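You operate a simulated robot arm through the tools that you are given. There is no shell and no other tool.

The job below is to be done with a simulated robot arm. You get a single attempt, and the scene is never put back.

JOB
Soak the blouse clean in the sink with a dash of soap.
Fine: two to four spoonfuls from the soap bottle; stand it back and shut its cap. Lay the blouse under water and watch till the grime is gone, then lift the sink stopper to its dish. The blouse stays in the sink, the tap stays off. Pinch and drop nothing; spill no more than a spoonful. Set down upright: soap bottle.
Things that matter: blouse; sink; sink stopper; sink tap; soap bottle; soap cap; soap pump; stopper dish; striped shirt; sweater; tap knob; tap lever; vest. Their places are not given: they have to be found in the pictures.

The check looks at the end state, three seconds after you hand in, the way a careful person would. Anything else that was tipped, shoved, dropped, spilled or broken makes it a failure. Lids that push on must go on centred and level and be pressed home; caps that screw on are set level and turned clockwise until they are tight.

ROBOT AND FRAMES
A 7-joint arm with a two-finger parallel gripper, fixed in place. Base frame: the origin is at the foot of the arm, x ahead of it, y to its left, z up. Readings come in cm, rad, newtons and seconds.
Its first joint turns from -2.601 to 2.601 rad. Payload 3.5 kg.
Tool frame: the origin (TCP) lies between the finger pads and is the grasp point; the fingertips stand 2.3 cm ahead of it; z points along the fingers, y is the line along which they close. Largest opening 9.4 cm; finger width 3.8, thickness 1; the body of the gripper, 5.4 by 9.6 cm, starts 3.9 cm behind the TCP.
Orientation is that of the tool frame in the base frame, as [roll, pitch, yaw] about the fixed x, y, z axes, in that order (R = Rz(yaw) Ry(pitch) Rx(roll)). With the fingers straight down and closing along the base's y, the tool's x points along the base's -x, its y along +y and its z along -z.

CONTROLS
- The arm moves only by the tool apply_moves. Its argument "targets" is a list of rows, each a list of 7 numbers: the turn, a rotation vector about the tool's x, y, z in rad, then the shift along the tool's x, y, z in cm, then the opening, from 0 (shut) to 1 (fully open). In form: [[wx, wy, wz, x, y, z, hand], ...]. A call has 1 to 20 rows; each row is the pose to reach, as a shift and turn from the pose commanded when the call began, along the tool's axes at that moment. Rows are played at 5 a second. More than 5 cm and 0.15 rad between two rows, or a gripper value outside its range, and nothing of the call is played. Where a pose cannot be reached the arm comes as near as it can. A force on the tool above 40 N (or 10 N above the force at the start of the call, whichever is more), or a blocked arm, ends the call early, and 0.2 s more pass. The fingers move at their own pace (about 15.3 cm/s each) and stop on an object; they squeeze with about 44 N. The grip force told is the motor's: it shows also when the fingers shut on nothing. Time passes only in rows, and 0.2 s behind the last, so rows that repeat a pose let the fingers close. The reply holds the time, the measured pose of the TCP, the force on the tool along the base axes, the opening and the grip force, in the units named above and with some noise, with the torque about the TCP (base axes, N m) and any sound that the robot's microphone picked up.
- Cameras (640 x 400 px; columns grow to the right, rows downward): "scene" is fixed at [5.39, 51.34, 168.33]; the picture's right is [-0.31, -0.95, 0.00], its down [-0.68, 0.22, -0.70] and it looks along [0.66, -0.22, -0.72] (base axes); focal length 332 px, centre (320, 200). "wrist" rides on the gripper at [8.6, 1.6, -7.5] in the tool frame; the picture's right is [-0.18, 0.98, 0.00], its down [-0.58, -0.11, -0.81] and it looks along [-0.79, -0.15, 0.59] (tool axes); focal length 243 px, centre (320, 200).
- snapshot(camera): a new picture of that camera. No time passes.
- pixel_to_xyz(camera, pixels): for up to 12 pixels [column, row] of the newest picture of that camera ("zoom" is the newest enlarged one), the place [x, y, z] in the base frame of the surface seen there, good to about 0.3 cm, but the place of the scene camera against the robot may be out by one fixed shift of up to 2.5 cm in any direction. No time passes.
- inspect(camera, box): a new picture of the part [left, top, right, bottom] of that camera's present view, enlarged. No time passes.
- finish_job(): hands the job in; it is judged then, once.

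Unless the task says otherwise, let go and move clear before handing in.

The tools are called by a JSON object that holds its "method" and its "body". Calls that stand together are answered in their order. apply_moves: Moves the arm, as the interface text tells. Its arguments: {"type":"object","properties":{"targets":{"type":"array","items":{"type":"array","items":{"type":"number"}}}},"required":["targets"]} The other tools are called the same way: snapshot (camera) takes a picture; pixel_to_xyz (camera, pixels) gives the place of the surface under pixels of a picture; inspect (camera, box) takes an enlarged picture of a part of a camera's view; finish_job () hands the job in.

At the start:

```text
time_s: 0.0
tcp_pos: [47.82, -0.06, 57.33]
tool_rot: [-3.141, 0.008, 3.141]
contact_force: [0.4, -0.5, 0.3]
ft_torque: [0.0, -0.01, 0.0]
width: 9.4
grasp_force: 0.1
```

scene: 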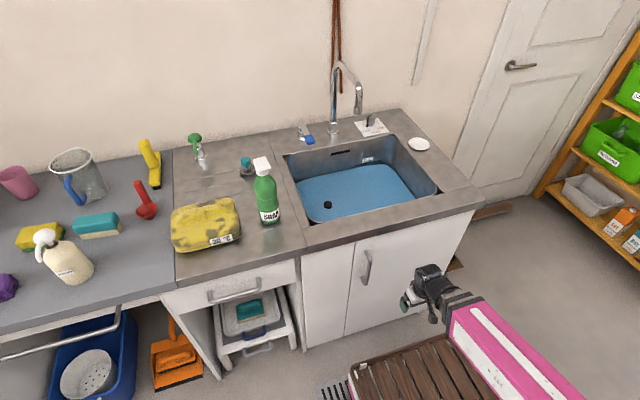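
wrist: 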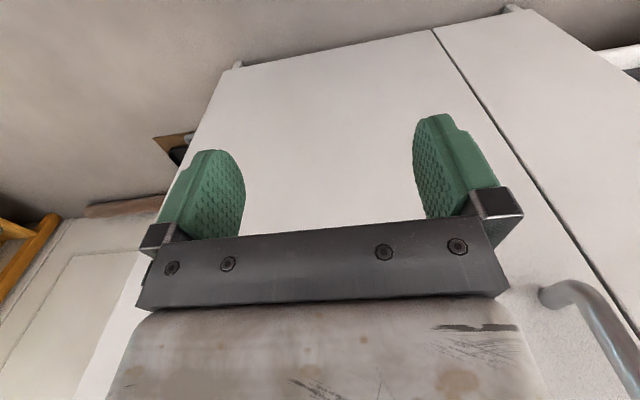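

The scene picture shows a sink full of water (about 355,190) with a dark stopper (327,205), a green bottle with a white cap (265,190), a yellow grimy bundle (205,225), and a tap with controls. I'll enlarge these areas to identify each item.

{"method": "inspect", "body": {"camera": "scene", "box": [150, 120, 310, 260]}}

{"method": "inspect", "body": {"camera": "scene", "box": [280, 50, 450, 230]}}

{"method": "inspect", "body": {"camera": "scene", "box": [0, 130, 180, 310]}}

{"method": "inspect", "body": {"camera": "scene", "box": [190, 260, 330, 370]}}

{"method": "inspect", "body": {"camera": "scene", "box": [540, 50, 640, 270]}}

```text
2.86 times, centred on (230, 190) of scene
```

zoom: 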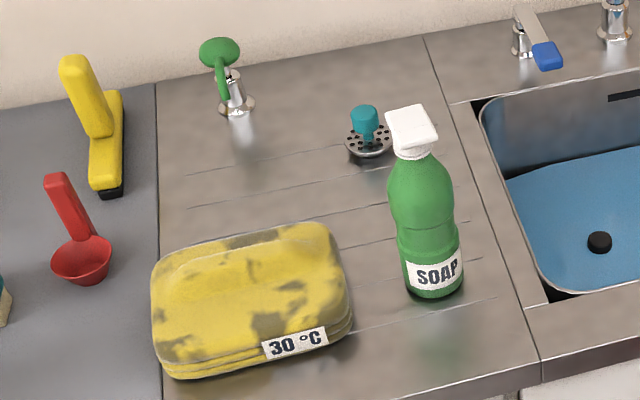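

```text
2.22 times, centred on (365, 140) of scene
```

zoom: 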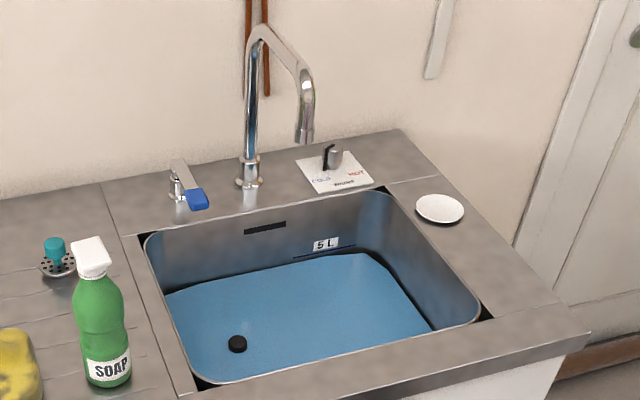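

```text
2.22 times, centred on (90, 220) of scene
```

zoom: 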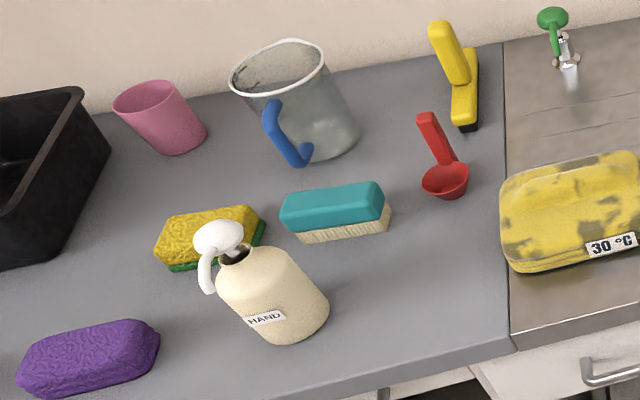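

```text
3.64 times, centred on (260, 315) of scene
```

zoom: 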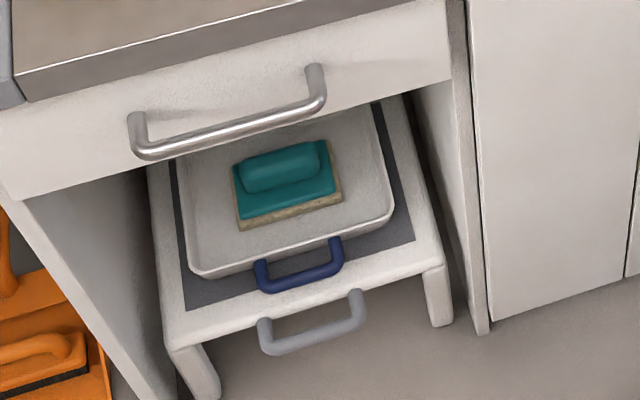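

```text
1.82 times, centred on (590, 160) of scene
```

zoom: 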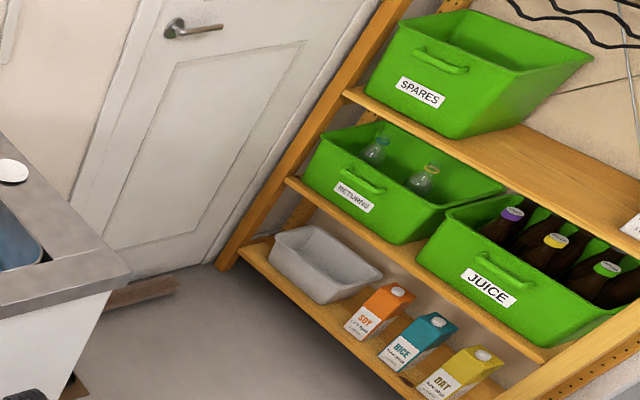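

The yellow grimy folded garment with the "30 °C" tag sits at (205,225); the SOAP bottle with a white cap is at (265,190); the stopper is under water at (327,205); the white dish at (419,144). I haven't seen the other garments, so I'll get positions of the key points first.

{"method": "pixel_to_xyz", "body": {"camera": "scene", "pixels": [[205, 225], [180, 250], [175, 213], [230, 200], [238, 235], [262, 160], [265, 190], [268, 220], [327, 205], [419, 144], [305, 133], [371, 121]]}}

{"method": "pixel_to_xyz", "body": {"camera": "scene", "pixels": [[284, 153], [305, 225], [437, 190], [397, 138], [360, 190], [300, 185], [400, 185], [345, 65], [358, 110], [247, 165], [260, 260], [480, 205]]}}

{"method": "inspect", "body": {"camera": "scene", "box": [235, 145, 295, 235]}}

{"method": "inspect", "body": {"camera": "scene", "box": [280, 130, 450, 240]}}

```text
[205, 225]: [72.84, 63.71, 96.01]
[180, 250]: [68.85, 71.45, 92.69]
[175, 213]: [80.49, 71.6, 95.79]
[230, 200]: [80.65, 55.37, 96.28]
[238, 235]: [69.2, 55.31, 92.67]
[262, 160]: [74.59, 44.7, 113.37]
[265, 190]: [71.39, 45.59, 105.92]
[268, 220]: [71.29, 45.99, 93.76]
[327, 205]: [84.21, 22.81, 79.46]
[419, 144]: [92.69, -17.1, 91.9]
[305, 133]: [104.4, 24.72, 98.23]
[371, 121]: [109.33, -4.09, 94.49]
```

```text
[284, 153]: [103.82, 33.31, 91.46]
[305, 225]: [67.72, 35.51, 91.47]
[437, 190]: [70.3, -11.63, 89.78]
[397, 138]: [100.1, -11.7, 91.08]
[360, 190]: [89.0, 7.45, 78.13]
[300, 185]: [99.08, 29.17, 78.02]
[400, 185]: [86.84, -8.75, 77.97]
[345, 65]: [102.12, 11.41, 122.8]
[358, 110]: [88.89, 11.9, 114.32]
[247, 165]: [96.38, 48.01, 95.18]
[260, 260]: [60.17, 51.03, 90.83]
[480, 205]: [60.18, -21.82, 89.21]
```

```text
4.44 times, centred on (265, 190) of scene
```

zoom: 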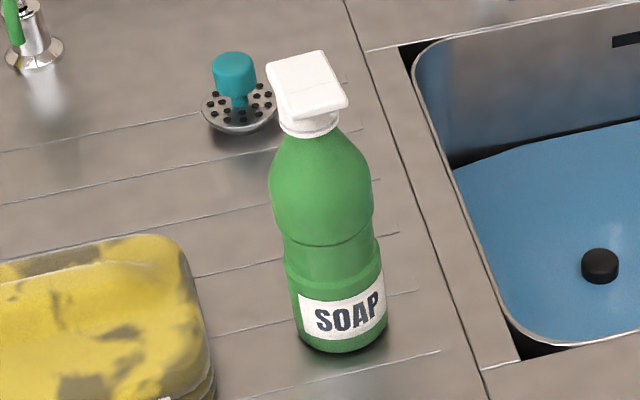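

```text
3.64 times, centred on (365, 185) of scene
```

zoom: 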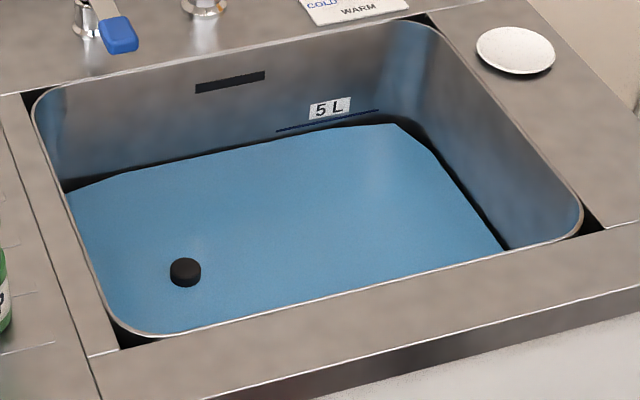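

The counter top reads z≈91 and the water z≈78, while the gripper is at z 57 in front of the cupboard. I'll raise the gripper straight up to have a better look around with the wrist camera.

{"method": "apply_moves", "body": {"targets": [[0, 0, 0, 0, 0, -4, 1], [0, 0, 0, 0, 0, -8, 1], [0, 0, 0, 0, 0, -12, 1], [0, 0, 0, 0, 0, -16, 1], [0, 0, 0, 0, 0, -20, 1], [0, 0, 0, 0, 0, -24, 1], [0, 0, 0, 0, 0, -28, 1], [0, 0, 0, 0, 0, -32, 1], [0, 0, 0, 0, 0, -36, 1], [0, 0, 0, 0, 0, -40, 1], [0, 0, 0, 0, 0, -44, 1], [0, 0, 0, 0, 0, -48, 1], [0, 0, 0, 0, 0, -52, 1], [0, 0, 0, 0, 0, -56, 1], [0, 0, 0, 0, 0, -60, 1], [0, 0, 0, 0, 0, -64, 1]]}}

{"method": "snapshot", "body": {"camera": "scene"}}

{"method": "snapshot", "body": {"camera": "wrist"}}

```text
time_s: 2.2
tcp_pos: [47.83, -0.03, 96.76]
tool_rot: [-3.138, 0.028, 3.14]
contact_force: [9.0, -1.6, -14.0]
ft_torque: [-0.25, -0.56, -0.05]
width: 9.4
grasp_force: 0.0
out of reach, approached as far as the arm can: row 2, 3, 4, 5, 6, 11
stopped in row 11: the force on the tool passed its limit at 92 N (the readings are from after the stop); the commanded pose is now the measured one
```

```text
taken
```

scene: 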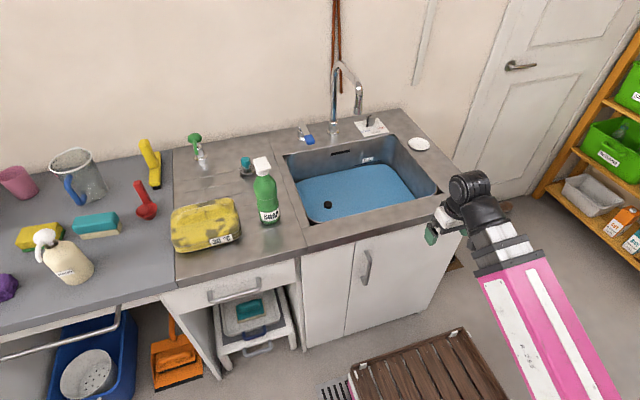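

```text
taken
```

wrist: 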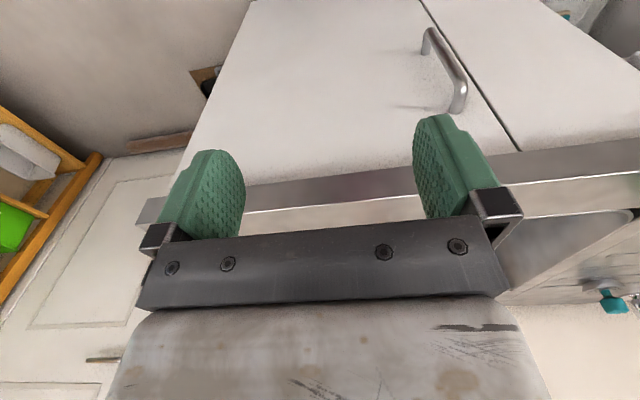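

The arm rose to z 96.8 and stopped on a force; the scene picture shows the gripper at (440,225), close to the sink counter's front edge. I'll hold still for a moment and re-read the force, and look closer.

{"method": "apply_moves", "body": {"targets": [[0, 0, 0, 0, 0, 0, 1], [0, 0, 0, 0, 0, 0, 1]]}}

{"method": "inspect", "body": {"camera": "scene", "box": [400, 150, 600, 300]}}

{"method": "pixel_to_xyz", "body": {"camera": "scene", "pixels": [[430, 238], [437, 218], [465, 185], [486, 185], [495, 220], [525, 270], [480, 210], [440, 220]]}}

{"method": "pixel_to_xyz", "body": {"camera": "wrist", "pixels": [[320, 190], [330, 205], [320, 100], [560, 160], [610, 305], [215, 190], [440, 170], [160, 205], [30, 140], [10, 230]]}}

```text
time_s: 2.8
tcp_pos: [47.75, -0.09, 96.81]
tool_rot: [-3.139, 0.029, 3.139]
contact_force: [11.8, 0.9, -25.1]
ft_torque: [-0.66, -1.39, -0.28]
width: 9.42
grasp_force: 0.0
```

```text
2.67 times, centred on (500, 225) of scene
```

zoom: 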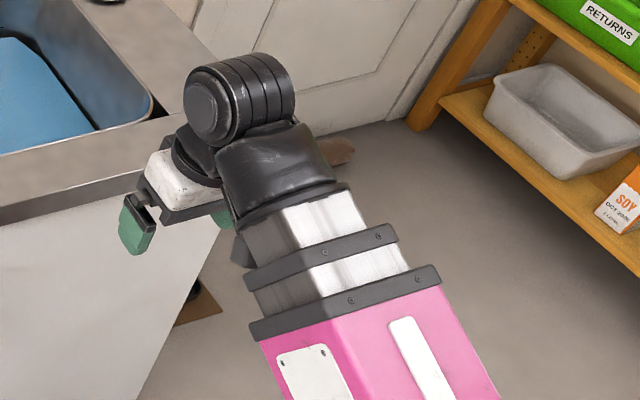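

```text
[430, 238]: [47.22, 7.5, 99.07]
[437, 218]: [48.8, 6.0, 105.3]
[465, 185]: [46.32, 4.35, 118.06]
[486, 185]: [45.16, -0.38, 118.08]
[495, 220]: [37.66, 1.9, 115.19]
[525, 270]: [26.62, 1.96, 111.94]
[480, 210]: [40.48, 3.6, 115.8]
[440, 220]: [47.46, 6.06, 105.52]
```

```text
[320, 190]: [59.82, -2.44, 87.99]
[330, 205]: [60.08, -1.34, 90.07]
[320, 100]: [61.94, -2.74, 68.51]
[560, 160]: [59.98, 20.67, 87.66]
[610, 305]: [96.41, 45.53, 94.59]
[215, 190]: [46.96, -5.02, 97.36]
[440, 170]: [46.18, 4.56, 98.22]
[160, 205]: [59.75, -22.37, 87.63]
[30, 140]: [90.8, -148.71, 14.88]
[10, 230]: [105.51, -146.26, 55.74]
```

The gripper is free of the counter edge (counter front reads x≈60), yet there is a downward push of 25 N, so the wrist is probably folded against its own forearm. I'll back off downward a little, then move forward to unfold.

{"method": "apply_moves", "body": {"targets": [[0, 0, 0, 0, 0, 1, 1], [0, 0, 0, 0, 0, 2, 1], [0, 0, 0, 0, 0, 2, 1]]}}

```text
time_s: 3.6
tcp_pos: [47.8, -0.11, 94.66]
tool_rot: [-3.138, 0.024, 3.138]
contact_force: [0.2, 0.4, 0.1]
ft_torque: [-0.01, 0.0, -0.03]
width: 9.39
grasp_force: 0.0
```

The force is gone after backing off. I'll now move forward 5 cm in front of the counter edge and then up in small steps.

{"method": "apply_moves", "body": {"targets": [[0, 0, 0, -2, 0, 0, 1], [0, 0, 0, -4, 0, 0, 1], [0, 0, 0, -5, 0, -2, 1], [0, 0, 0, -6, 0, -4, 1], [0, 0, 0, -7, 0, -6, 1], [0, 0, 0, -8, 0, -8, 1], [0, 0, 0, -9, 0, -10, 1], [0, 0, 0, -10, 0, -12, 1]]}}

```text
time_s: 4.8
tcp_pos: [54.64, -0.2, 100.14]
tool_rot: [-3.136, 0.037, 3.135]
contact_force: [6.1, -2.3, -9.7]
ft_torque: [-0.17, -0.47, -0.09]
width: 9.38
grasp_force: 0.0
stopped in row 5: the force on the tool passed its limit at 54 N (the readings are from after the stop); the commanded pose is now the measured one
```

Same self-fold contact at z 100. I'll drop slightly and go further forward over the sink (tips stay ~5 cm above the counter) before rising.

{"method": "apply_moves", "body": {"targets": [[0, 0, 0, -0.5, 0, 1.5, 1], [0, 0, 0, -3, 0, 2, 1], [0, 0, 0, -6, 0, 2, 1], [0, 0, 0, -9, 0, 2, 1], [0, 0, 0, -12, 0, 1, 1], [0, 0, 0, -13, 0, 0, 1], [0, 0, 0, -14, 0, -2, 1]]}}

{"method": "snapshot", "body": {"camera": "wrist"}}

{"method": "snapshot", "body": {"camera": "scene"}}

```text
time_s: 6.4
tcp_pos: [68.54, -0.26, 102.65]
tool_rot: [-3.136, 0.038, 3.135]
contact_force: [-0.6, -0.4, -0.4]
ft_torque: [0.0, 0.01, -0.02]
width: 9.41
grasp_force: 0.1
```

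```text
taken
```

wrist: 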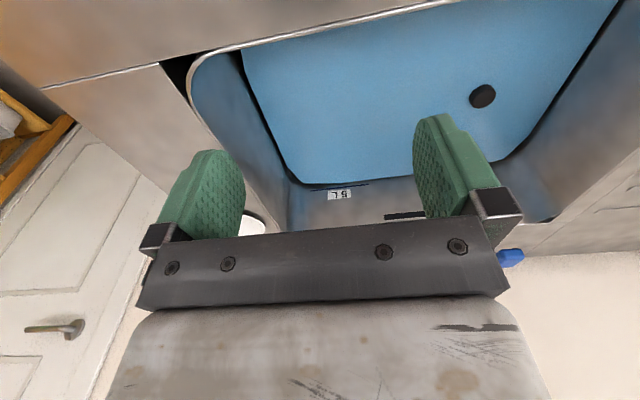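

```text
taken
```

scene: 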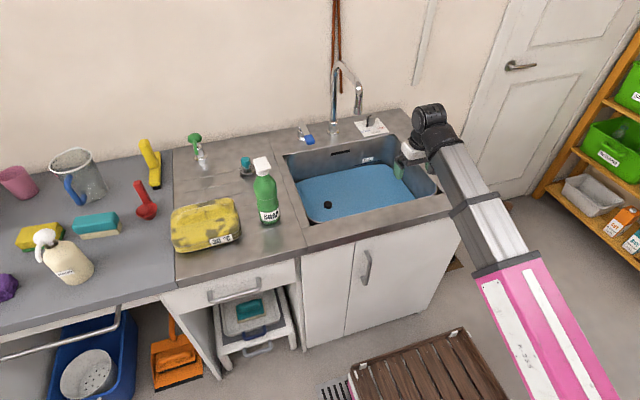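

The tool is clear now with no force. I'll calibrate the scene camera against the wrist camera using the stopper (wrist 482,96), the 5 L sign (340,195), the blue lever tip (512,258) and sink rim points.

{"method": "pixel_to_xyz", "body": {"camera": "wrist", "pixels": [[482, 96], [340, 196], [512, 258], [400, 120], [340, 188], [255, 227], [190, 85], [159, 63], [468, 2], [405, 215], [313, 187], [320, 60]]}}

{"method": "pixel_to_xyz", "body": {"camera": "scene", "pixels": [[327, 205], [367, 161], [308, 141], [360, 190], [366, 164], [419, 144], [437, 194], [448, 193], [341, 153], [327, 201]]}}

{"method": "inspect", "body": {"camera": "wrist", "box": [230, 20, 560, 240]}}

{"method": "inspect", "body": {"camera": "scene", "box": [280, 110, 440, 230]}}

```text
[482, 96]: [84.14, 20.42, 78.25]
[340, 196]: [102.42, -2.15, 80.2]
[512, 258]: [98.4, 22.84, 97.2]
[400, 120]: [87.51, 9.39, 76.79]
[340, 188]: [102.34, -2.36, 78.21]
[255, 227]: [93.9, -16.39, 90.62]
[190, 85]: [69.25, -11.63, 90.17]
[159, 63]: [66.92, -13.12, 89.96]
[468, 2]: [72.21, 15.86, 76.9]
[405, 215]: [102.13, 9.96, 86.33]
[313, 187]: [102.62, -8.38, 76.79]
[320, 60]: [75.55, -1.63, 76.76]
```

```text
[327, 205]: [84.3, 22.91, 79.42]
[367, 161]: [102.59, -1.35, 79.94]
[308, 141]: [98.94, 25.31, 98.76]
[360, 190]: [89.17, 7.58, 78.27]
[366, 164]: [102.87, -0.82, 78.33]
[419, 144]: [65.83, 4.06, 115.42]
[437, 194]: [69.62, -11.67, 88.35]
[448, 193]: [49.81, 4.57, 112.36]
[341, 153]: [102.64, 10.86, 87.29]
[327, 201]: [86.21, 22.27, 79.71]
```

```text
1.82 times, centred on (395, 130) of wrist
```

zoom: 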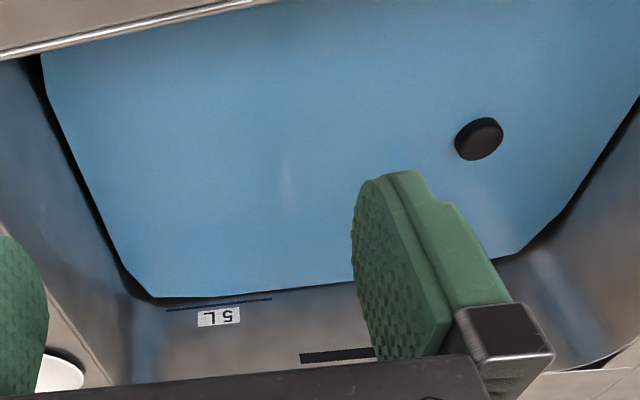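

```text
3.33 times, centred on (360, 170) of scene
```

zoom: 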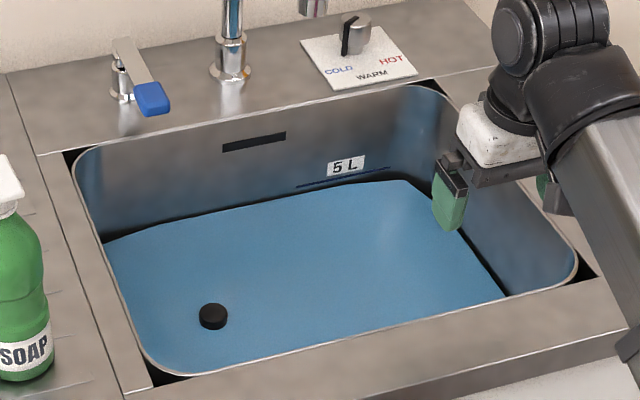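

Water surface is z≈76.8 by the wrist camera and the scene camera reads about (+0.4,+1.5,+1.3) off. Next I need to find the other garments so I'm sure which one is the blouse; I'll raise the hand and turn the camera to the left to look over the counter.

{"method": "apply_moves", "body": {"targets": [[0, 0, 0, 0, 0, -2, 1], [0, 0, 0, 0, 0, -4, 1], [0, 0, 0, 0, 0, -6, 1], [0, 0, 0, 0, 0, -8, 1], [0, 0, 0, 0, 0, -10, 1], [0, 0, 0, 0, 0, -12, 1], [0, 0, 0, 0, 0, -14, 1], [0, 0, 0, 0, 0, -16, 1], [0, 0, 0, 0, 0, -18, 1], [0, 0, 0, 0, 0, -20, 1]]}}

{"method": "snapshot", "body": {"camera": "wrist"}}

```text
time_s: 7.1
tcp_pos: [68.59, -0.15, 107.09]
tool_rot: [-3.132, 0.05, 3.135]
contact_force: [5.1, -1.8, -9.7]
ft_torque: [-0.14, -0.47, -0.01]
width: 9.38
grasp_force: 0.0
stopped in row 3: the force on the tool passed its limit at 54 N (the readings are from after the stop); the commanded pose is now the measured one
```

```text
taken
```

wrist: 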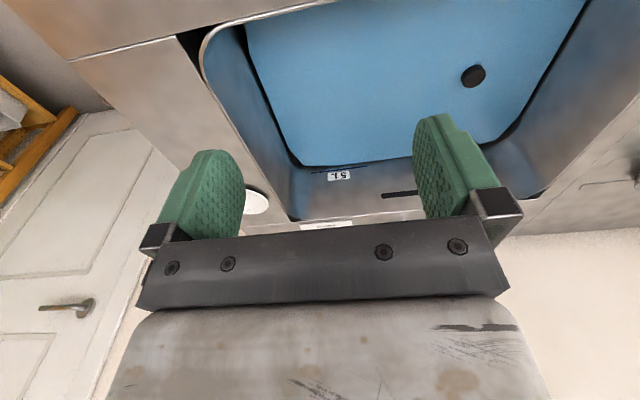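

Raising with the hand pointing straight down is limited (~105 at this radius), so I'll lower a little and swing the arm left around its base to view the bottle and garment.

{"method": "apply_moves", "body": {"targets": [[0, 0, 0, 0, 0, 3, 1], [0, 0, 0, 0, 0, 5, 1], [0, 0, -0.06, 0.12, 4.1, 5, 1], [0, 0, -0.12, 0.49, 8.2, 5, 1], [0, 0, -0.18, 1.11, 12.28, 5, 1], [0, 0, -0.24, 1.97, 16.3, 5, 1], [0, 0, -0.3, 3.06, 20.27, 5, 1], [0, 0, -0.36, 4.4, 24.17, 5, 1], [0, 0, -0.42, 5.96, 27.97, 5, 1], [0, 0, -0.42, 5.96, 27.97, 5, 1]]}}

{"method": "snapshot", "body": {"camera": "wrist"}}

{"method": "snapshot", "body": {"camera": "scene"}}

```text
time_s: 9.3
tcp_pos: [63.02, 27.92, 101.64]
tool_rot: [-3.116, 0.04, -2.727]
contact_force: [0.1, 1.3, -1.2]
ft_torque: [-0.03, 0.0, 0.0]
width: 9.4
grasp_force: 0.0
```

```text
taken
```

wrist: 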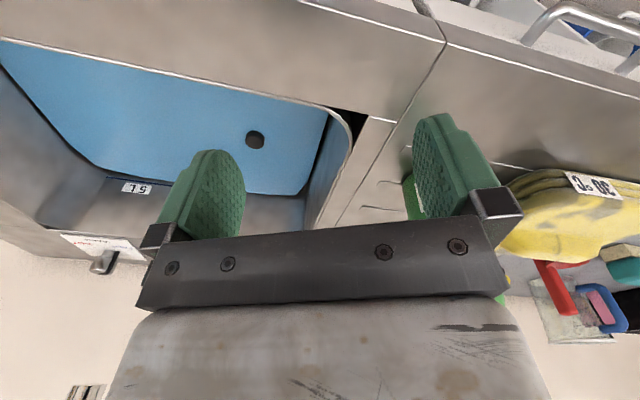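

```text
taken
```

scene: 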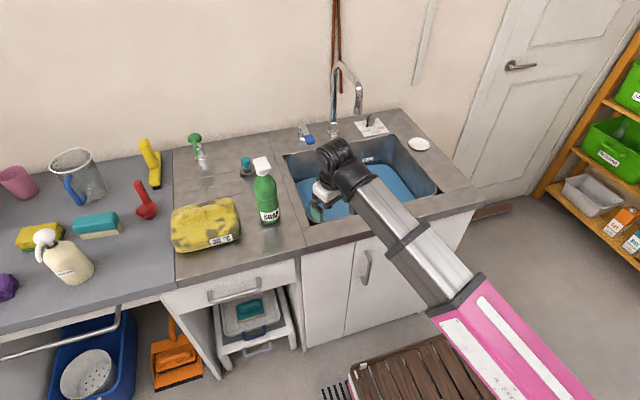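

The view is good; the garment's tag and the bottle are at the right side. I'll tilt the hand forward a bit (rotating about tool y) and yaw left so that the camera sees the bottle and the room horizontally.

{"method": "apply_moves", "body": {"targets": [[0, -0.12, 0, 0, 0, 0, 1], [0, -0.24, 0, 0, 0, 0, 1], [0, -0.36, 0, 0, 0, 0, 1], [0, -0.48, 0, 0, 0, 0, 1], [0, -0.6, 0, 0, 0, -1, 1], [0, -0.6, 0, 0, 0, -1, 1]]}}

{"method": "snapshot", "body": {"camera": "wrist"}}

```text
time_s: 10.7
tcp_pos: [62.95, 27.81, 102.56]
tool_rot: [-3.109, 0.643, -2.709]
contact_force: [0.3, -0.4, -0.2]
ft_torque: [-0.03, -0.01, -0.04]
width: 9.42
grasp_force: 0.1
```

```text
taken
```

wrist: 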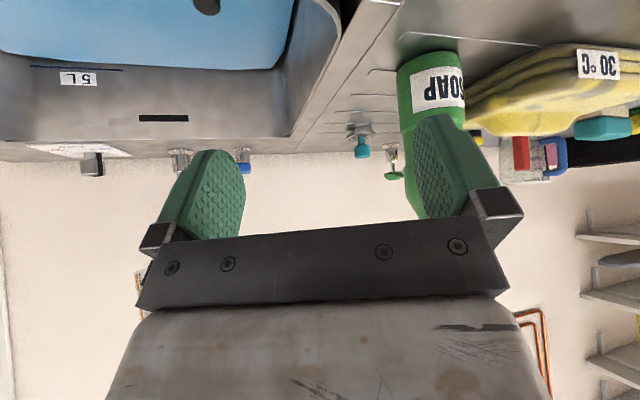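

The shelves at the right of the picture (600,250) lie to the left in the room. I'll yaw left about the vertical to look at the left part of the room.

{"method": "apply_moves", "body": {"targets": [[-0.075, 0, -0.1, 0, 0, 0, 1], [-0.15, 0, -0.2, 0, 0, 0, 1], [-0.225, 0, -0.3, 0, 0, 0, 1], [-0.3, 0, -0.4, 0, 0, 0, 1], [-0.375, 0, -0.5, 0, 0, 0, 1], [-0.45, 0, -0.6, 0, 0, 0, 1], [-0.525, 0, -0.7, 0, 0, 0, 1], [-0.6, 0, -0.8, 0, 0, 0, 1], [-0.6, 0, -0.8, 0, 0, 0, 1]]}}

{"method": "snapshot", "body": {"camera": "wrist"}}

```text
time_s: 12.7
tcp_pos: [62.91, 27.89, 102.59]
tool_rot: [-3.128, 0.621, -1.719]
contact_force: [-0.4, 0.5, -0.3]
ft_torque: [0.01, -0.03, 0.02]
width: 9.39
grasp_force: 0.2
```

```text
taken
```

wrist: 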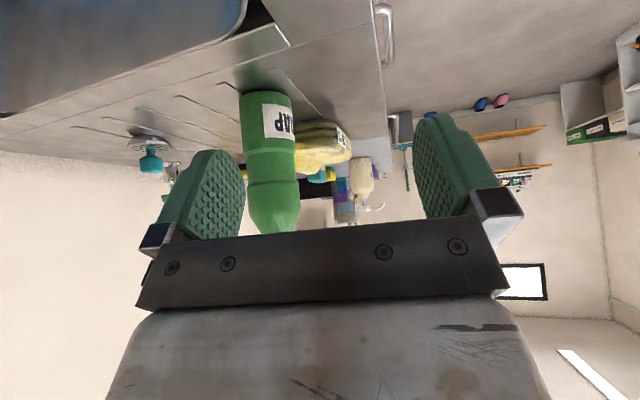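

The room to the left shows a shelf unit at (600,100) but no garments yet. I'll enlarge it and then keep turning further.

{"method": "inspect", "body": {"camera": "wrist", "box": [380, 40, 640, 210]}}

{"method": "apply_moves", "body": {"targets": [[-0.075, 0, -0.1, 0, 0, 0, 1], [-0.15, 0, -0.2, 0, 0, 0, 1], [-0.225, 0, -0.3, 0, 0, 0, 1], [-0.3, 0, -0.4, 0, 0, 0, 1], [-0.375, 0, -0.5, 0, 0, 0, 1], [-0.45, 0, -0.6, 0, 0, 0, 1], [-0.525, 0, -0.7, 0, 0, 0, 1], [-0.6, 0, -0.8, 0, 0, 0, 1], [-0.6, 0, -0.8, 0, 0, 0, 1]]}}

{"method": "snapshot", "body": {"camera": "wrist"}}

```text
2.35 times, centred on (510, 125) of wrist
```

zoom: 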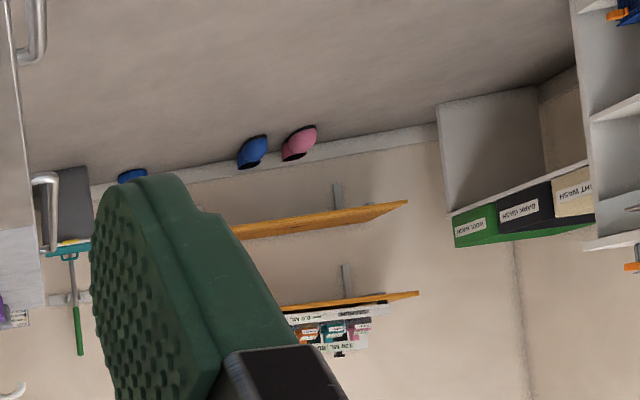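

```text
time_s: 14.7
tcp_pos: [63.14, 31.58, 97.64]
tool_rot: [-3.089, 0.599, -0.738]
contact_force: [0.4, 0.1, 0.1]
ft_torque: [-0.02, 0.04, 0.0]
width: 9.39
grasp_force: 0.1
out of reach, approached as far as the arm can: row 7, 8, 9
```

```text
taken
```

wrist: 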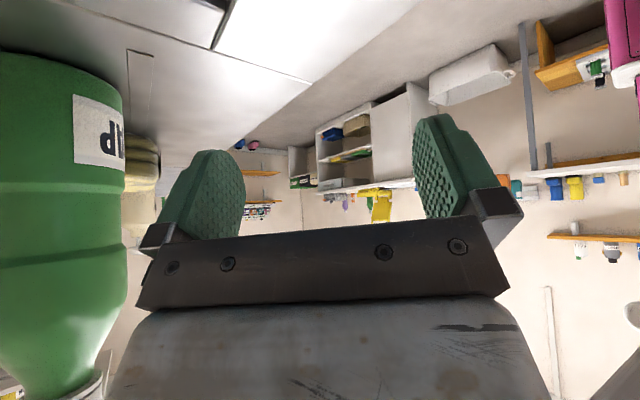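

No force, though this turn shifted the tool near the bottle. I'll enlarge the far wall to see the items there (yellow thing at 378,203; boxes at 350,140).

{"method": "inspect", "body": {"camera": "wrist", "box": [220, 80, 430, 230]}}

{"method": "inspect", "body": {"camera": "wrist", "box": [430, 0, 640, 280]}}

{"method": "inspect", "body": {"camera": "wrist", "box": [0, 40, 200, 400]}}

```text
2.67 times, centred on (325, 155) of wrist
```

zoom: 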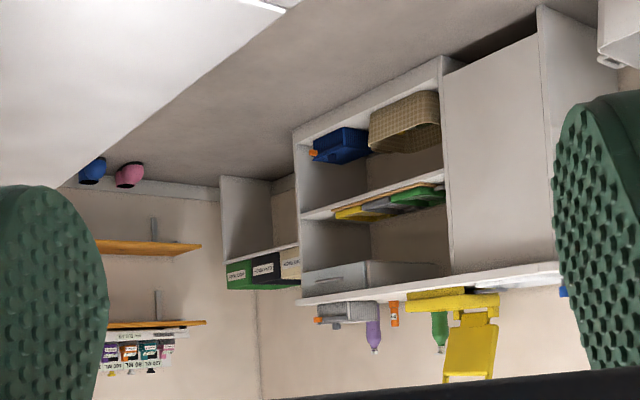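

```text
1.43 times, centred on (535, 140) of wrist
```

zoom: 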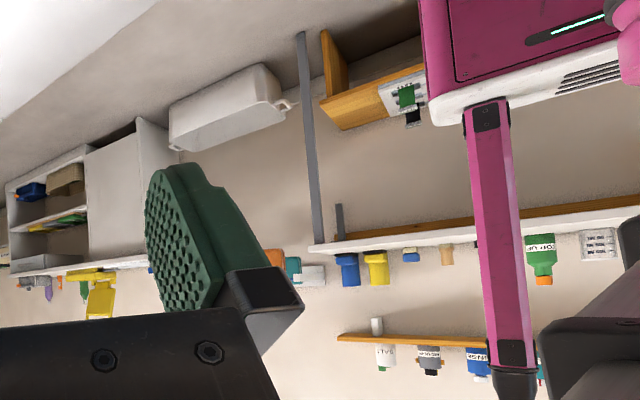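

```text
1.11 times, centred on (100, 220) of wrist
```

zoom: 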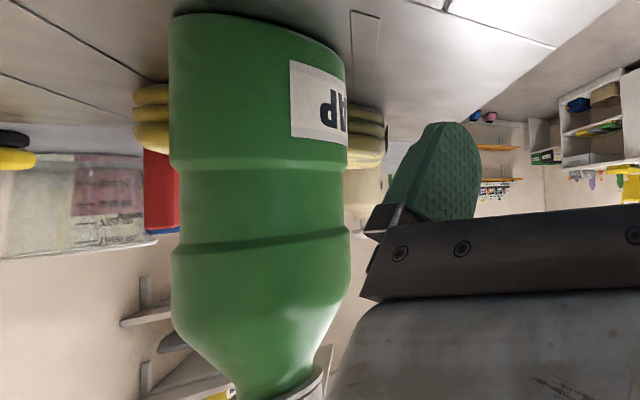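

On the far cupboard shelf there seem to be folded items (about wrist pixels 338–362,153–160). I'll measure how far they are and view them enlarged.

{"method": "inspect", "body": {"camera": "wrist", "box": [310, 100, 400, 210]}}

{"method": "pixel_to_xyz", "body": {"camera": "wrist", "pixels": [[338, 159], [349, 156], [360, 153], [376, 205], [330, 133], [352, 125], [60, 150], [20, 70], [100, 350], [90, 385]]}}

```text
3.64 times, centred on (355, 155) of wrist
```

zoom: 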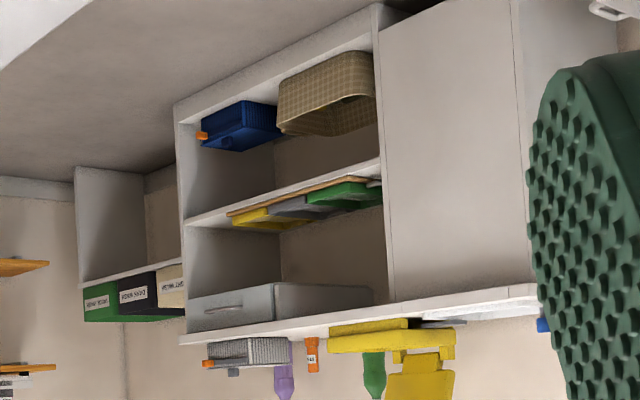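

```text
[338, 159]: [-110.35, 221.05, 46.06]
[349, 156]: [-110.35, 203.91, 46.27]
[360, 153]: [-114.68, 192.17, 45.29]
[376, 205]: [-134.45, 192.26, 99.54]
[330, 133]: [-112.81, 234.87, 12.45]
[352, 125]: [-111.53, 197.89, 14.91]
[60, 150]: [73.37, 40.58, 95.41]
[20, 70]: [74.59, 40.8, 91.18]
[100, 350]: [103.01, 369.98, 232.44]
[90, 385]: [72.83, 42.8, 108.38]
```

Those are plain trays far out of reach. I'll swing back the way I came, away from the bottle, and then look to the right side and behind.

{"method": "apply_moves", "body": {"targets": [[0.06, 0, 0.08, 0, 0, 0, 1], [0.135, 0, 0.18, 0, 0, 0, 1], [0.21, 0, 0.28, 0, 0, 0, 1], [0.285, 0, 0.38, 0, 0, 0, 1], [0.36, 0, 0.48, 0, 0, 0, 1], [0.435, 0, 0.58, 0, 0, 0, 1], [0.51, 0, 0.68, 0, 0, 0, 1], [0.585, 0, 0.78, 0, 0, 0, 1], [0.66, 0, 0.88, 0, 0, 0, 1], [0.735, 0, 0.98, 0, 0, 0, 1], [0.81, 0, 1.08, 0, 0, 0, 1], [0.885, 0, 1.18, 0, 0, 0, 1], [0.96, 0, 1.28, 0, 0, 0, 1], [1.035, 0, 1.38, 0, 0, 0, 1], [1.11, 0, 1.48, 0, 0, 0, 1], [1.185, 0, 1.58, 0, 0, 0, 1], [1.2, 0, 1.6, 0, 0, 0, 1]]}}

{"method": "snapshot", "body": {"camera": "wrist"}}

```text
time_s: 18.3
tcp_pos: [63.18, 31.53, 97.7]
tool_rot: [-3.115, 0.703, -2.756]
contact_force: [-0.6, 0.0, 0.4]
ft_torque: [-0.02, 0.02, 0.0]
width: 9.41
grasp_force: 0.0
```

```text
taken
```

wrist: 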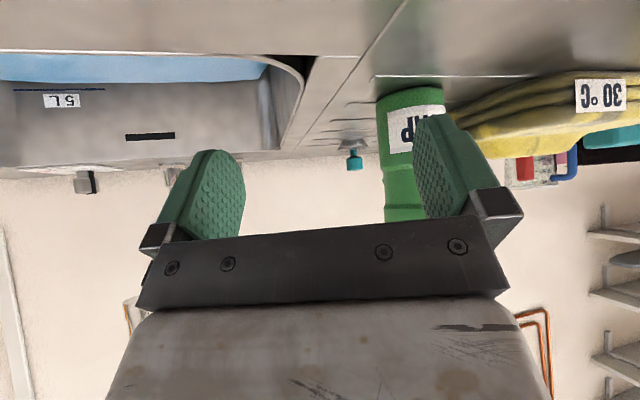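

The commanded pose clipped to (63,31.5,97.7); the tool is clear of the bottle. Next I'll move right over the sink front while yawing right to view the right side of the room.

{"method": "apply_moves", "body": {"targets": [[0.0, 0, 0.0, 0.41, -2.0, -0.78, 1], [0.08, 0, 0.095, 0.81, -4.0, -1.56, 1], [0.16, 0, 0.19, 1.22, -6.0, -2.34, 1], [0.24, 0, 0.284, 1.63, -8.0, -3.12, 1], [0.32, 0, 0.378, 2.03, -10.0, -3.9, 1], [0.4, 0, 0.473, 2.44, -12.0, -4.7, 1], [0.48, 0, 0.567, 2.85, -14.0, -5.5, 1], [0.56, 0, 0.662, 3.25, -16.0, -6.25, 1], [0.64, 0, 0.756, 3.66, -18.0, -7.0, 1], [0.72, 0, 0.85, 4.07, -20.0, -7.8, 1], [0.8, 0, 0.945, 4.47, -22.0, -8.6, 1], [0.88, 0, 1.04, 4.88, -24.0, -9.37, 1], [0.904, 0, 1.068, 4.88, -24.0, -9.37, 1]]}}

{"method": "snapshot", "body": {"camera": "wrist"}}

{"method": "snapshot", "body": {"camera": "scene"}}

```text
time_s: 21.1
tcp_pos: [62.72, 5.7, 102.08]
tool_rot: [-3.137, 0.723, 2.113]
contact_force: [1.0, -0.3, 0.6]
ft_torque: [-0.01, -0.02, 0.0]
width: 9.4
grasp_force: 0.1
```

```text
taken
```

wrist: 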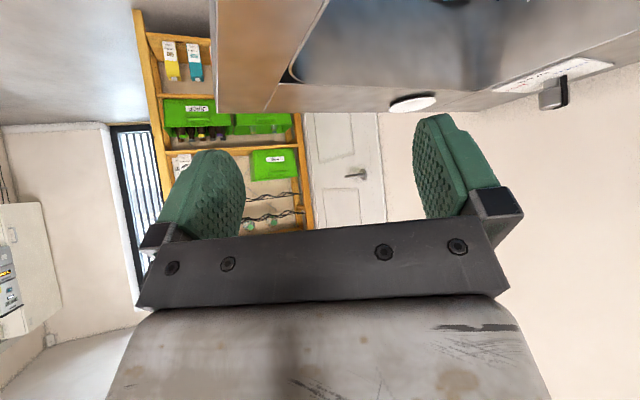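

```text
taken
```

scene: 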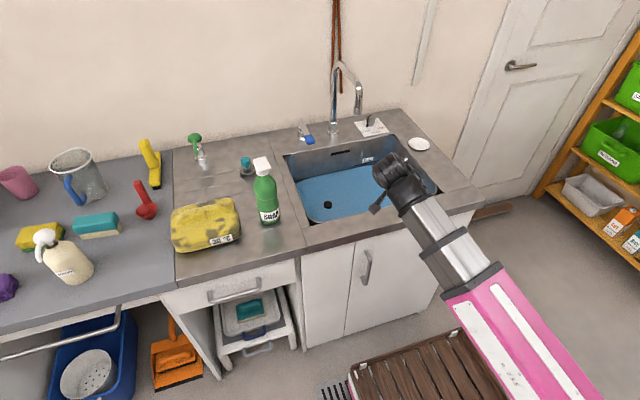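

No garments on the right either, so the yellow grimy one with the 30 °C tag is the only garment in reach. I'll swing back left in front of the bottle for close views of it and of the bottle cap.

{"method": "apply_moves", "body": {"targets": [[-0.0865, 0, -0.098, 1.18, 0.78, -1.25, 1], [-0.173, 0, -0.196, 2.36, 1.57, -2.49, 1], [-0.26, 0, -0.294, 3.54, 2.35, -3.74, 1], [-0.346, 0, -0.392, 4.72, 3.14, -4.98, 1], [-0.433, 0, -0.49, 5.9, 3.92, -6.23, 1], [-0.519, 0, -0.588, 7.08, 4.71, -7.48, 1], [-0.606, 0, -0.687, 8.26, 5.49, -8.72, 1], [-0.692, 0, -0.785, 9.44, 6.28, -9.97, 1], [-0.779, 0, -0.883, 10.62, 7.06, -11.2, 1], [-0.865, 0, -0.981, 11.8, 7.85, -12.46, 1], [-0.952, 0, -1.079, 12.98, 8.63, -13.7, 1], [-1.038, 0, -1.177, 14.16, 9.42, -14.95, 1], [-1.125, 0, -1.275, 15.34, 10.2, -16.2, 1], [-1.125, 0, -1.275, 15.34, 10.2, -16.2, 1]]}}

{"method": "snapshot", "body": {"camera": "wrist"}}

```text
time_s: 24.1
tcp_pos: [60.0, 30.07, 104.18]
tool_rot: [3.141, 0.72, -2.47]
contact_force: [0.0, 0.1, 0.6]
ft_torque: [0.01, -0.03, 0.0]
width: 9.41
grasp_force: 0.0
```

```text
taken
```

wrist: 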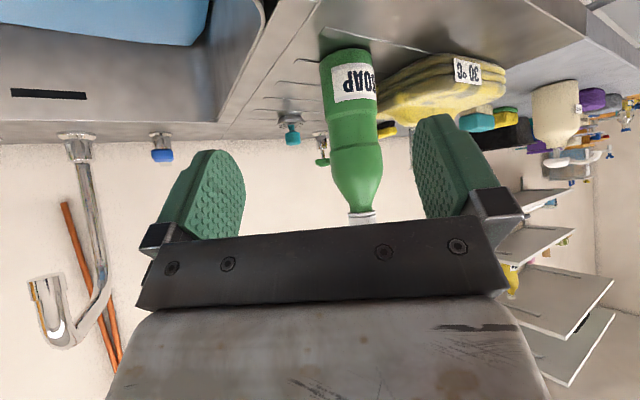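

The bottle is in view but the gripper hides its cap (362,218). I'll raise the tool 12 cm to see the cap.

{"method": "apply_moves", "body": {"targets": [[0, 0, 0, -1.32, 0, -1.5, 1], [0, 0, 0, -2.64, 0, -3, 1], [0, 0, 0, -3.96, 0, -4.5, 1], [0, 0, 0, -5.28, 0, -6, 1], [0, 0, 0, -6.6, 0, -7.5, 1], [0, 0, 0, -7.9, 0, -9, 1], [0, 0, 0, -9.2, 0, -10.5, 1], [0, 0, 0, -10.56, 0, -12, 1], [0, 0, 0, -10.56, 0, -12, 1]]}}

{"method": "snapshot", "body": {"camera": "wrist"}}

```text
time_s: 26.1
tcp_pos: [60.08, 30.05, 120.23]
tool_rot: [3.141, 0.72, -2.471]
contact_force: [-0.4, -0.9, -0.6]
ft_torque: [0.0, 0.0, 0.0]
width: 9.38
grasp_force: 0.1
```

```text
taken
```

wrist: 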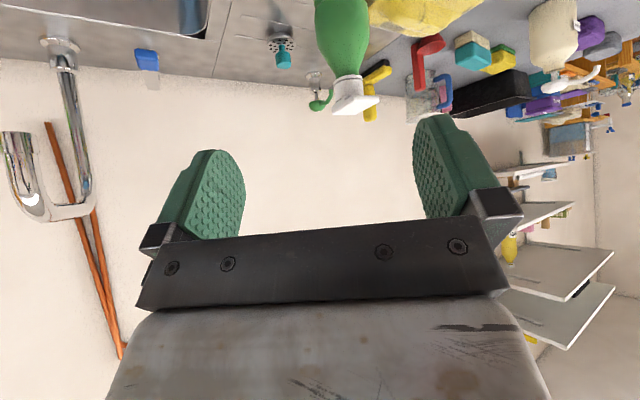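

The cap is now visible at (352,95): a white block overhanging to one side. I'll enlarge it and measure points on it.

{"method": "inspect", "body": {"camera": "wrist", "box": [300, 0, 410, 125]}}

{"method": "pixel_to_xyz", "body": {"camera": "wrist", "pixels": [[349, 85], [345, 101], [355, 105], [370, 100], [335, 104], [348, 74], [320, 20], [366, 20], [345, 60], [362, 60], [360, 90], [338, 112]]}}

{"method": "inspect", "body": {"camera": "scene", "box": [245, 145, 285, 185]}}

```text
3.20 times, centred on (355, 62) of wrist
```

zoom: 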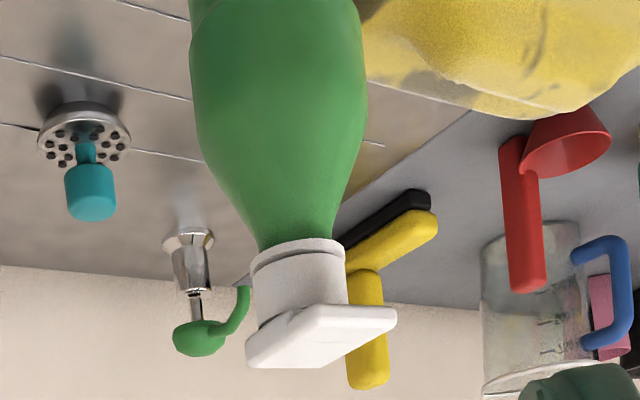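

```text
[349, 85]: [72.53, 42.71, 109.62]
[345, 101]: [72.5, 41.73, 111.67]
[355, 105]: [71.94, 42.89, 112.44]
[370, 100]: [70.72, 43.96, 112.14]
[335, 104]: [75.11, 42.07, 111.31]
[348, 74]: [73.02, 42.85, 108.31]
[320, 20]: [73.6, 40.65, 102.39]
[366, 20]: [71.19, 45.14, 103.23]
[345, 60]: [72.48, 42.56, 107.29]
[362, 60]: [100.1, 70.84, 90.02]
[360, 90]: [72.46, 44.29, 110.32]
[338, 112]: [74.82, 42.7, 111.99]
```

```text
10.00 times, centred on (265, 165) of scene
```

zoom: 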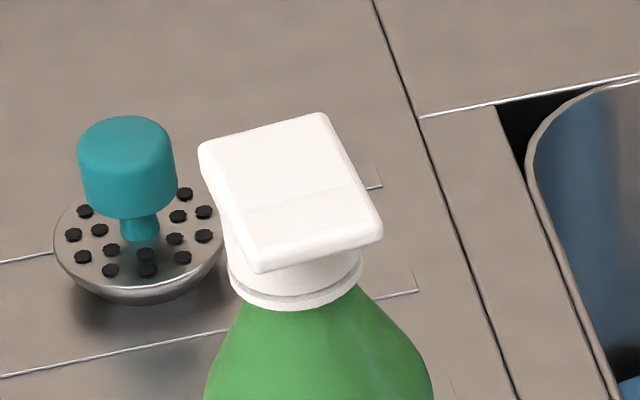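

The cap is a white collar with a rectangular flat lid overhanging toward the front; a faint line crosses it at zoom (295,195). I'll measure its corners in the zoomed scene picture.

{"method": "pixel_to_xyz", "body": {"camera": "zoom", "pixels": [[208, 152], [316, 120], [372, 226], [262, 258], [250, 205], [345, 185], [290, 190], [240, 285], [355, 265], [300, 300], [320, 250], [265, 272]]}}

{"method": "inspect", "body": {"camera": "wrist", "box": [325, 70, 385, 120]}}

```text
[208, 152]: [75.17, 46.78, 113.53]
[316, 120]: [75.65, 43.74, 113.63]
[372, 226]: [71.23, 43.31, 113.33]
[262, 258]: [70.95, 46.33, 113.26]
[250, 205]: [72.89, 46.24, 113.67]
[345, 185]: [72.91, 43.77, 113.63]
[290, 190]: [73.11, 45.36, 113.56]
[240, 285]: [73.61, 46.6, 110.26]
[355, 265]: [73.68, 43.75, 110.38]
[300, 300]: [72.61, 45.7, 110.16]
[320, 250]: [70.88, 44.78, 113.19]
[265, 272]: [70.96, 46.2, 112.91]
```

```text
8.00 times, centred on (355, 95) of wrist
```

zoom: 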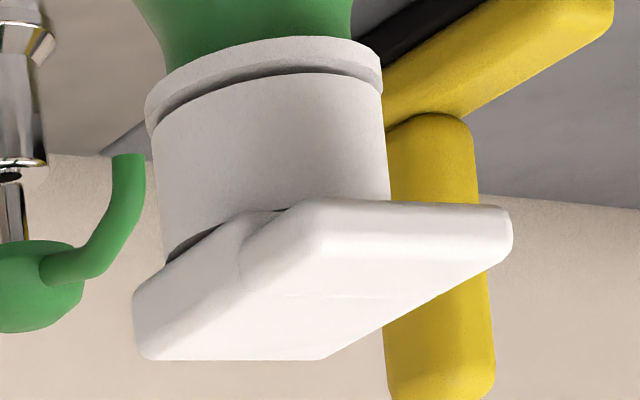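

The lid is a flat plate about 4.6 cm long whose thumb tab overhangs toward the robot (true x≈70.6, y≈43.7, underside z≈111). I'll bring the tool horizontal (tilt to 90°) first, then roll it so the closed fingers form a flat blade that can lift the tab.

{"method": "apply_moves", "body": {"targets": [[0, -0.14, 0, 0, 0, 0, 1], [0, -0.28, 0, 0, 0, 0, 1], [0, -0.42, 0, 0, 0, 0, 1], [0, -0.56, 0, 0, 0, 0, 1], [0, -0.7, 0, 0, 0, 0, 1], [0, -0.85, 0, 0, 0, 0, 1], [0, -0.85, 0, 0, 0, 0, 1]]}}

{"method": "snapshot", "body": {"camera": "scene"}}

```text
time_s: 27.7
tcp_pos: [60.11, 30.02, 120.17]
tool_rot: [0.565, 1.57, 1.234]
contact_force: [-0.7, -0.5, -0.2]
ft_torque: [0.0, 0.02, -0.01]
width: 9.39
grasp_force: 0.1
```

```text
taken
```

scene: 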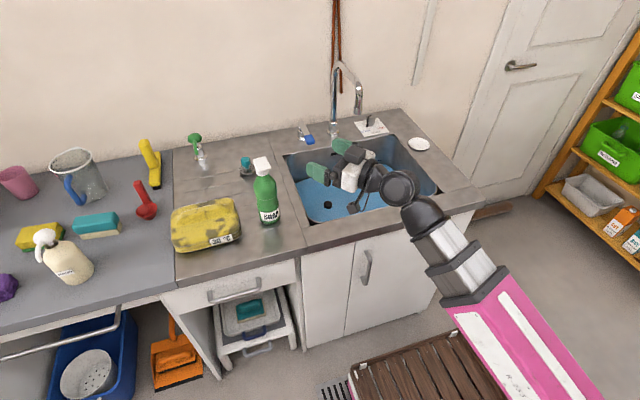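

The tool is horizontal now. I'll roll it 90° about its own axis and close the fingers to make a flat blade.

{"method": "apply_moves", "body": {"targets": [[0, 0, 0.14, 0, 0, 0, 0], [0, 0, 0.28, 0, 0, 0, 0], [0, 0, 0.42, 0, 0, 0, 0], [0, 0, 0.56, 0, 0, 0, 0], [0, 0, 0.7, 0, 0, 0, 0], [0, 0, 0.84, 0, 0, 0, 0], [0, 0, 0.98, 0, 0, 0, 0], [0, 0, 1.12, 0, 0, 0, 0], [0, 0, 1.26, 0, 0, 0, 0], [0, 0, 1.4, 0, 0, 0, 0], [0, 0, 1.5708, 0, 0, 0, 0], [0, 0, 1.5708, 0, 0, 0, 0]]}}

{"method": "snapshot", "body": {"camera": "wrist"}}

{"method": "snapshot", "body": {"camera": "scene"}}

```text
refused: row 11 steps farther than a row can; nothing moved
```

```text
taken
```

wrist: 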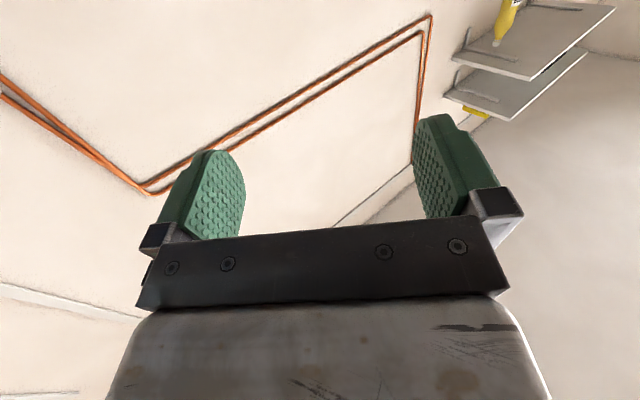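

```text
taken
```

scene: 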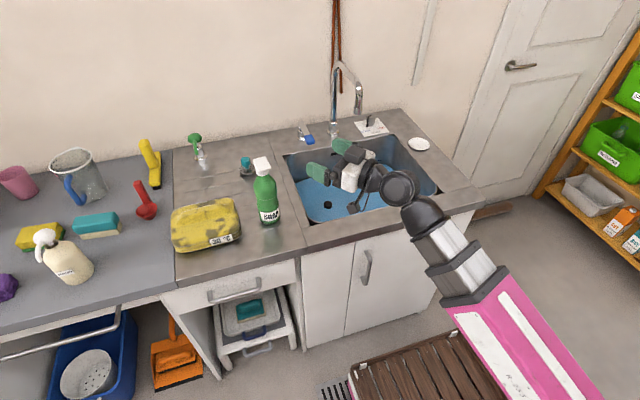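

The last roll step was too large and nothing moved; I'll repeat it with even steps.

{"method": "apply_moves", "body": {"targets": [[0, 0, 0.14, 0, 0, 0, 0], [0, 0, 0.28, 0, 0, 0, 0], [0, 0, 0.42, 0, 0, 0, 0], [0, 0, 0.56, 0, 0, 0, 0], [0, 0, 0.7, 0, 0, 0, 0], [0, 0, 0.84, 0, 0, 0, 0], [0, 0, 0.98, 0, 0, 0, 0], [0, 0, 1.12, 0, 0, 0, 0], [0, 0, 1.26, 0, 0, 0, 0], [0, 0, 1.4, 0, 0, 0, 0], [0, 0, 1.5, 0, 0, 0, 0], [0, 0, 1.5708, 0, 0, 0, 0], [0, 0, 1.5708, 0, 0, 0, 0]]}}

{"method": "snapshot", "body": {"camera": "wrist"}}

{"method": "snapshot", "body": {"camera": "scene"}}

```text
time_s: 30.5
tcp_pos: [60.06, 30.01, 120.18]
tool_rot: [1.573, -0.002, 2.24]
contact_force: [0.1, 0.3, 0.0]
ft_torque: [0.02, -0.01, 0.03]
width: 0.0
grasp_force: 42.9
```

```text
taken
```

wrist: 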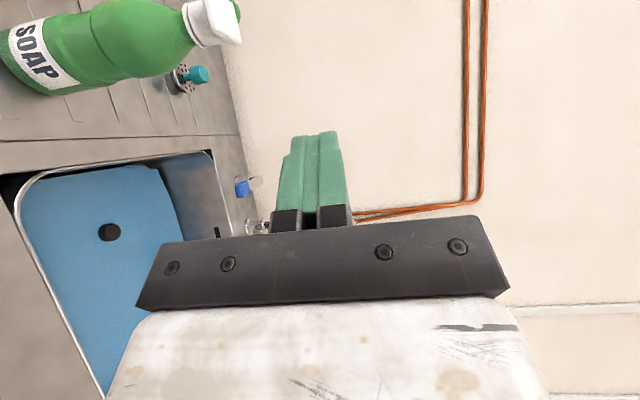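

```text
taken
```

scene: 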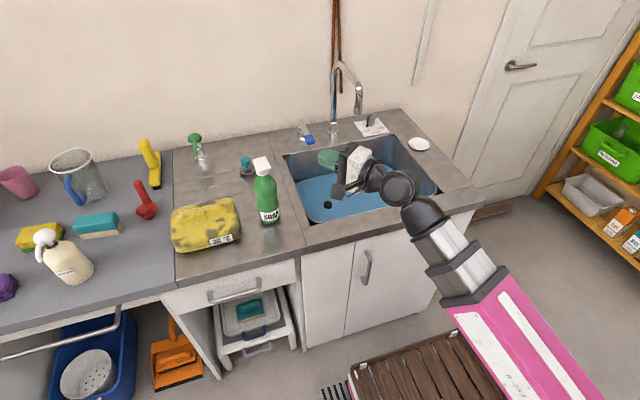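

The blade is flat now, and the bottle cap is visible at (210,22). I'll enlarge the cap and measure it with the wrist camera.

{"method": "inspect", "body": {"camera": "wrist", "box": [150, 0, 270, 100]}}

{"method": "pixel_to_xyz", "body": {"camera": "wrist", "pixels": [[190, 15], [195, 40], [215, 45], [240, 43], [232, 15], [222, 4], [200, 20], [180, 45], [110, 75], [25, 90], [28, 40], [70, 20]]}}

```text
4.00 times, centred on (210, 50) of wrist
```

zoom: 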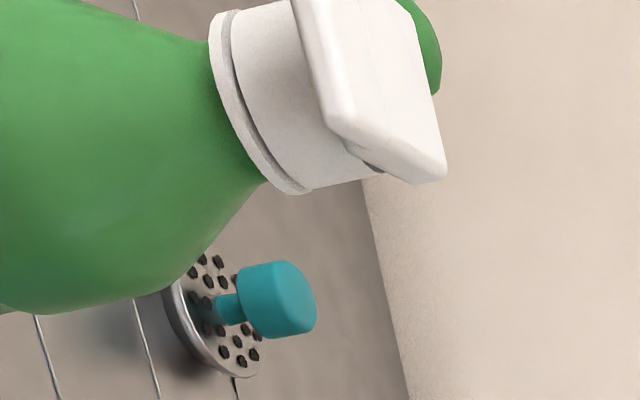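

```text
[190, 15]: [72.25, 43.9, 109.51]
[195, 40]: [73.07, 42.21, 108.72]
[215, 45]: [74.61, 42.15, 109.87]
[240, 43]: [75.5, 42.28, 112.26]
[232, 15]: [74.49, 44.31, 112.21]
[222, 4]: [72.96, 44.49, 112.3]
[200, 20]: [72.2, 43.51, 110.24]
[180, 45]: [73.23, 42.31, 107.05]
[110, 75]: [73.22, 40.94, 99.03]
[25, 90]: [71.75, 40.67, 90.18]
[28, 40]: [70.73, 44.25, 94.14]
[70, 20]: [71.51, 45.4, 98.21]
```

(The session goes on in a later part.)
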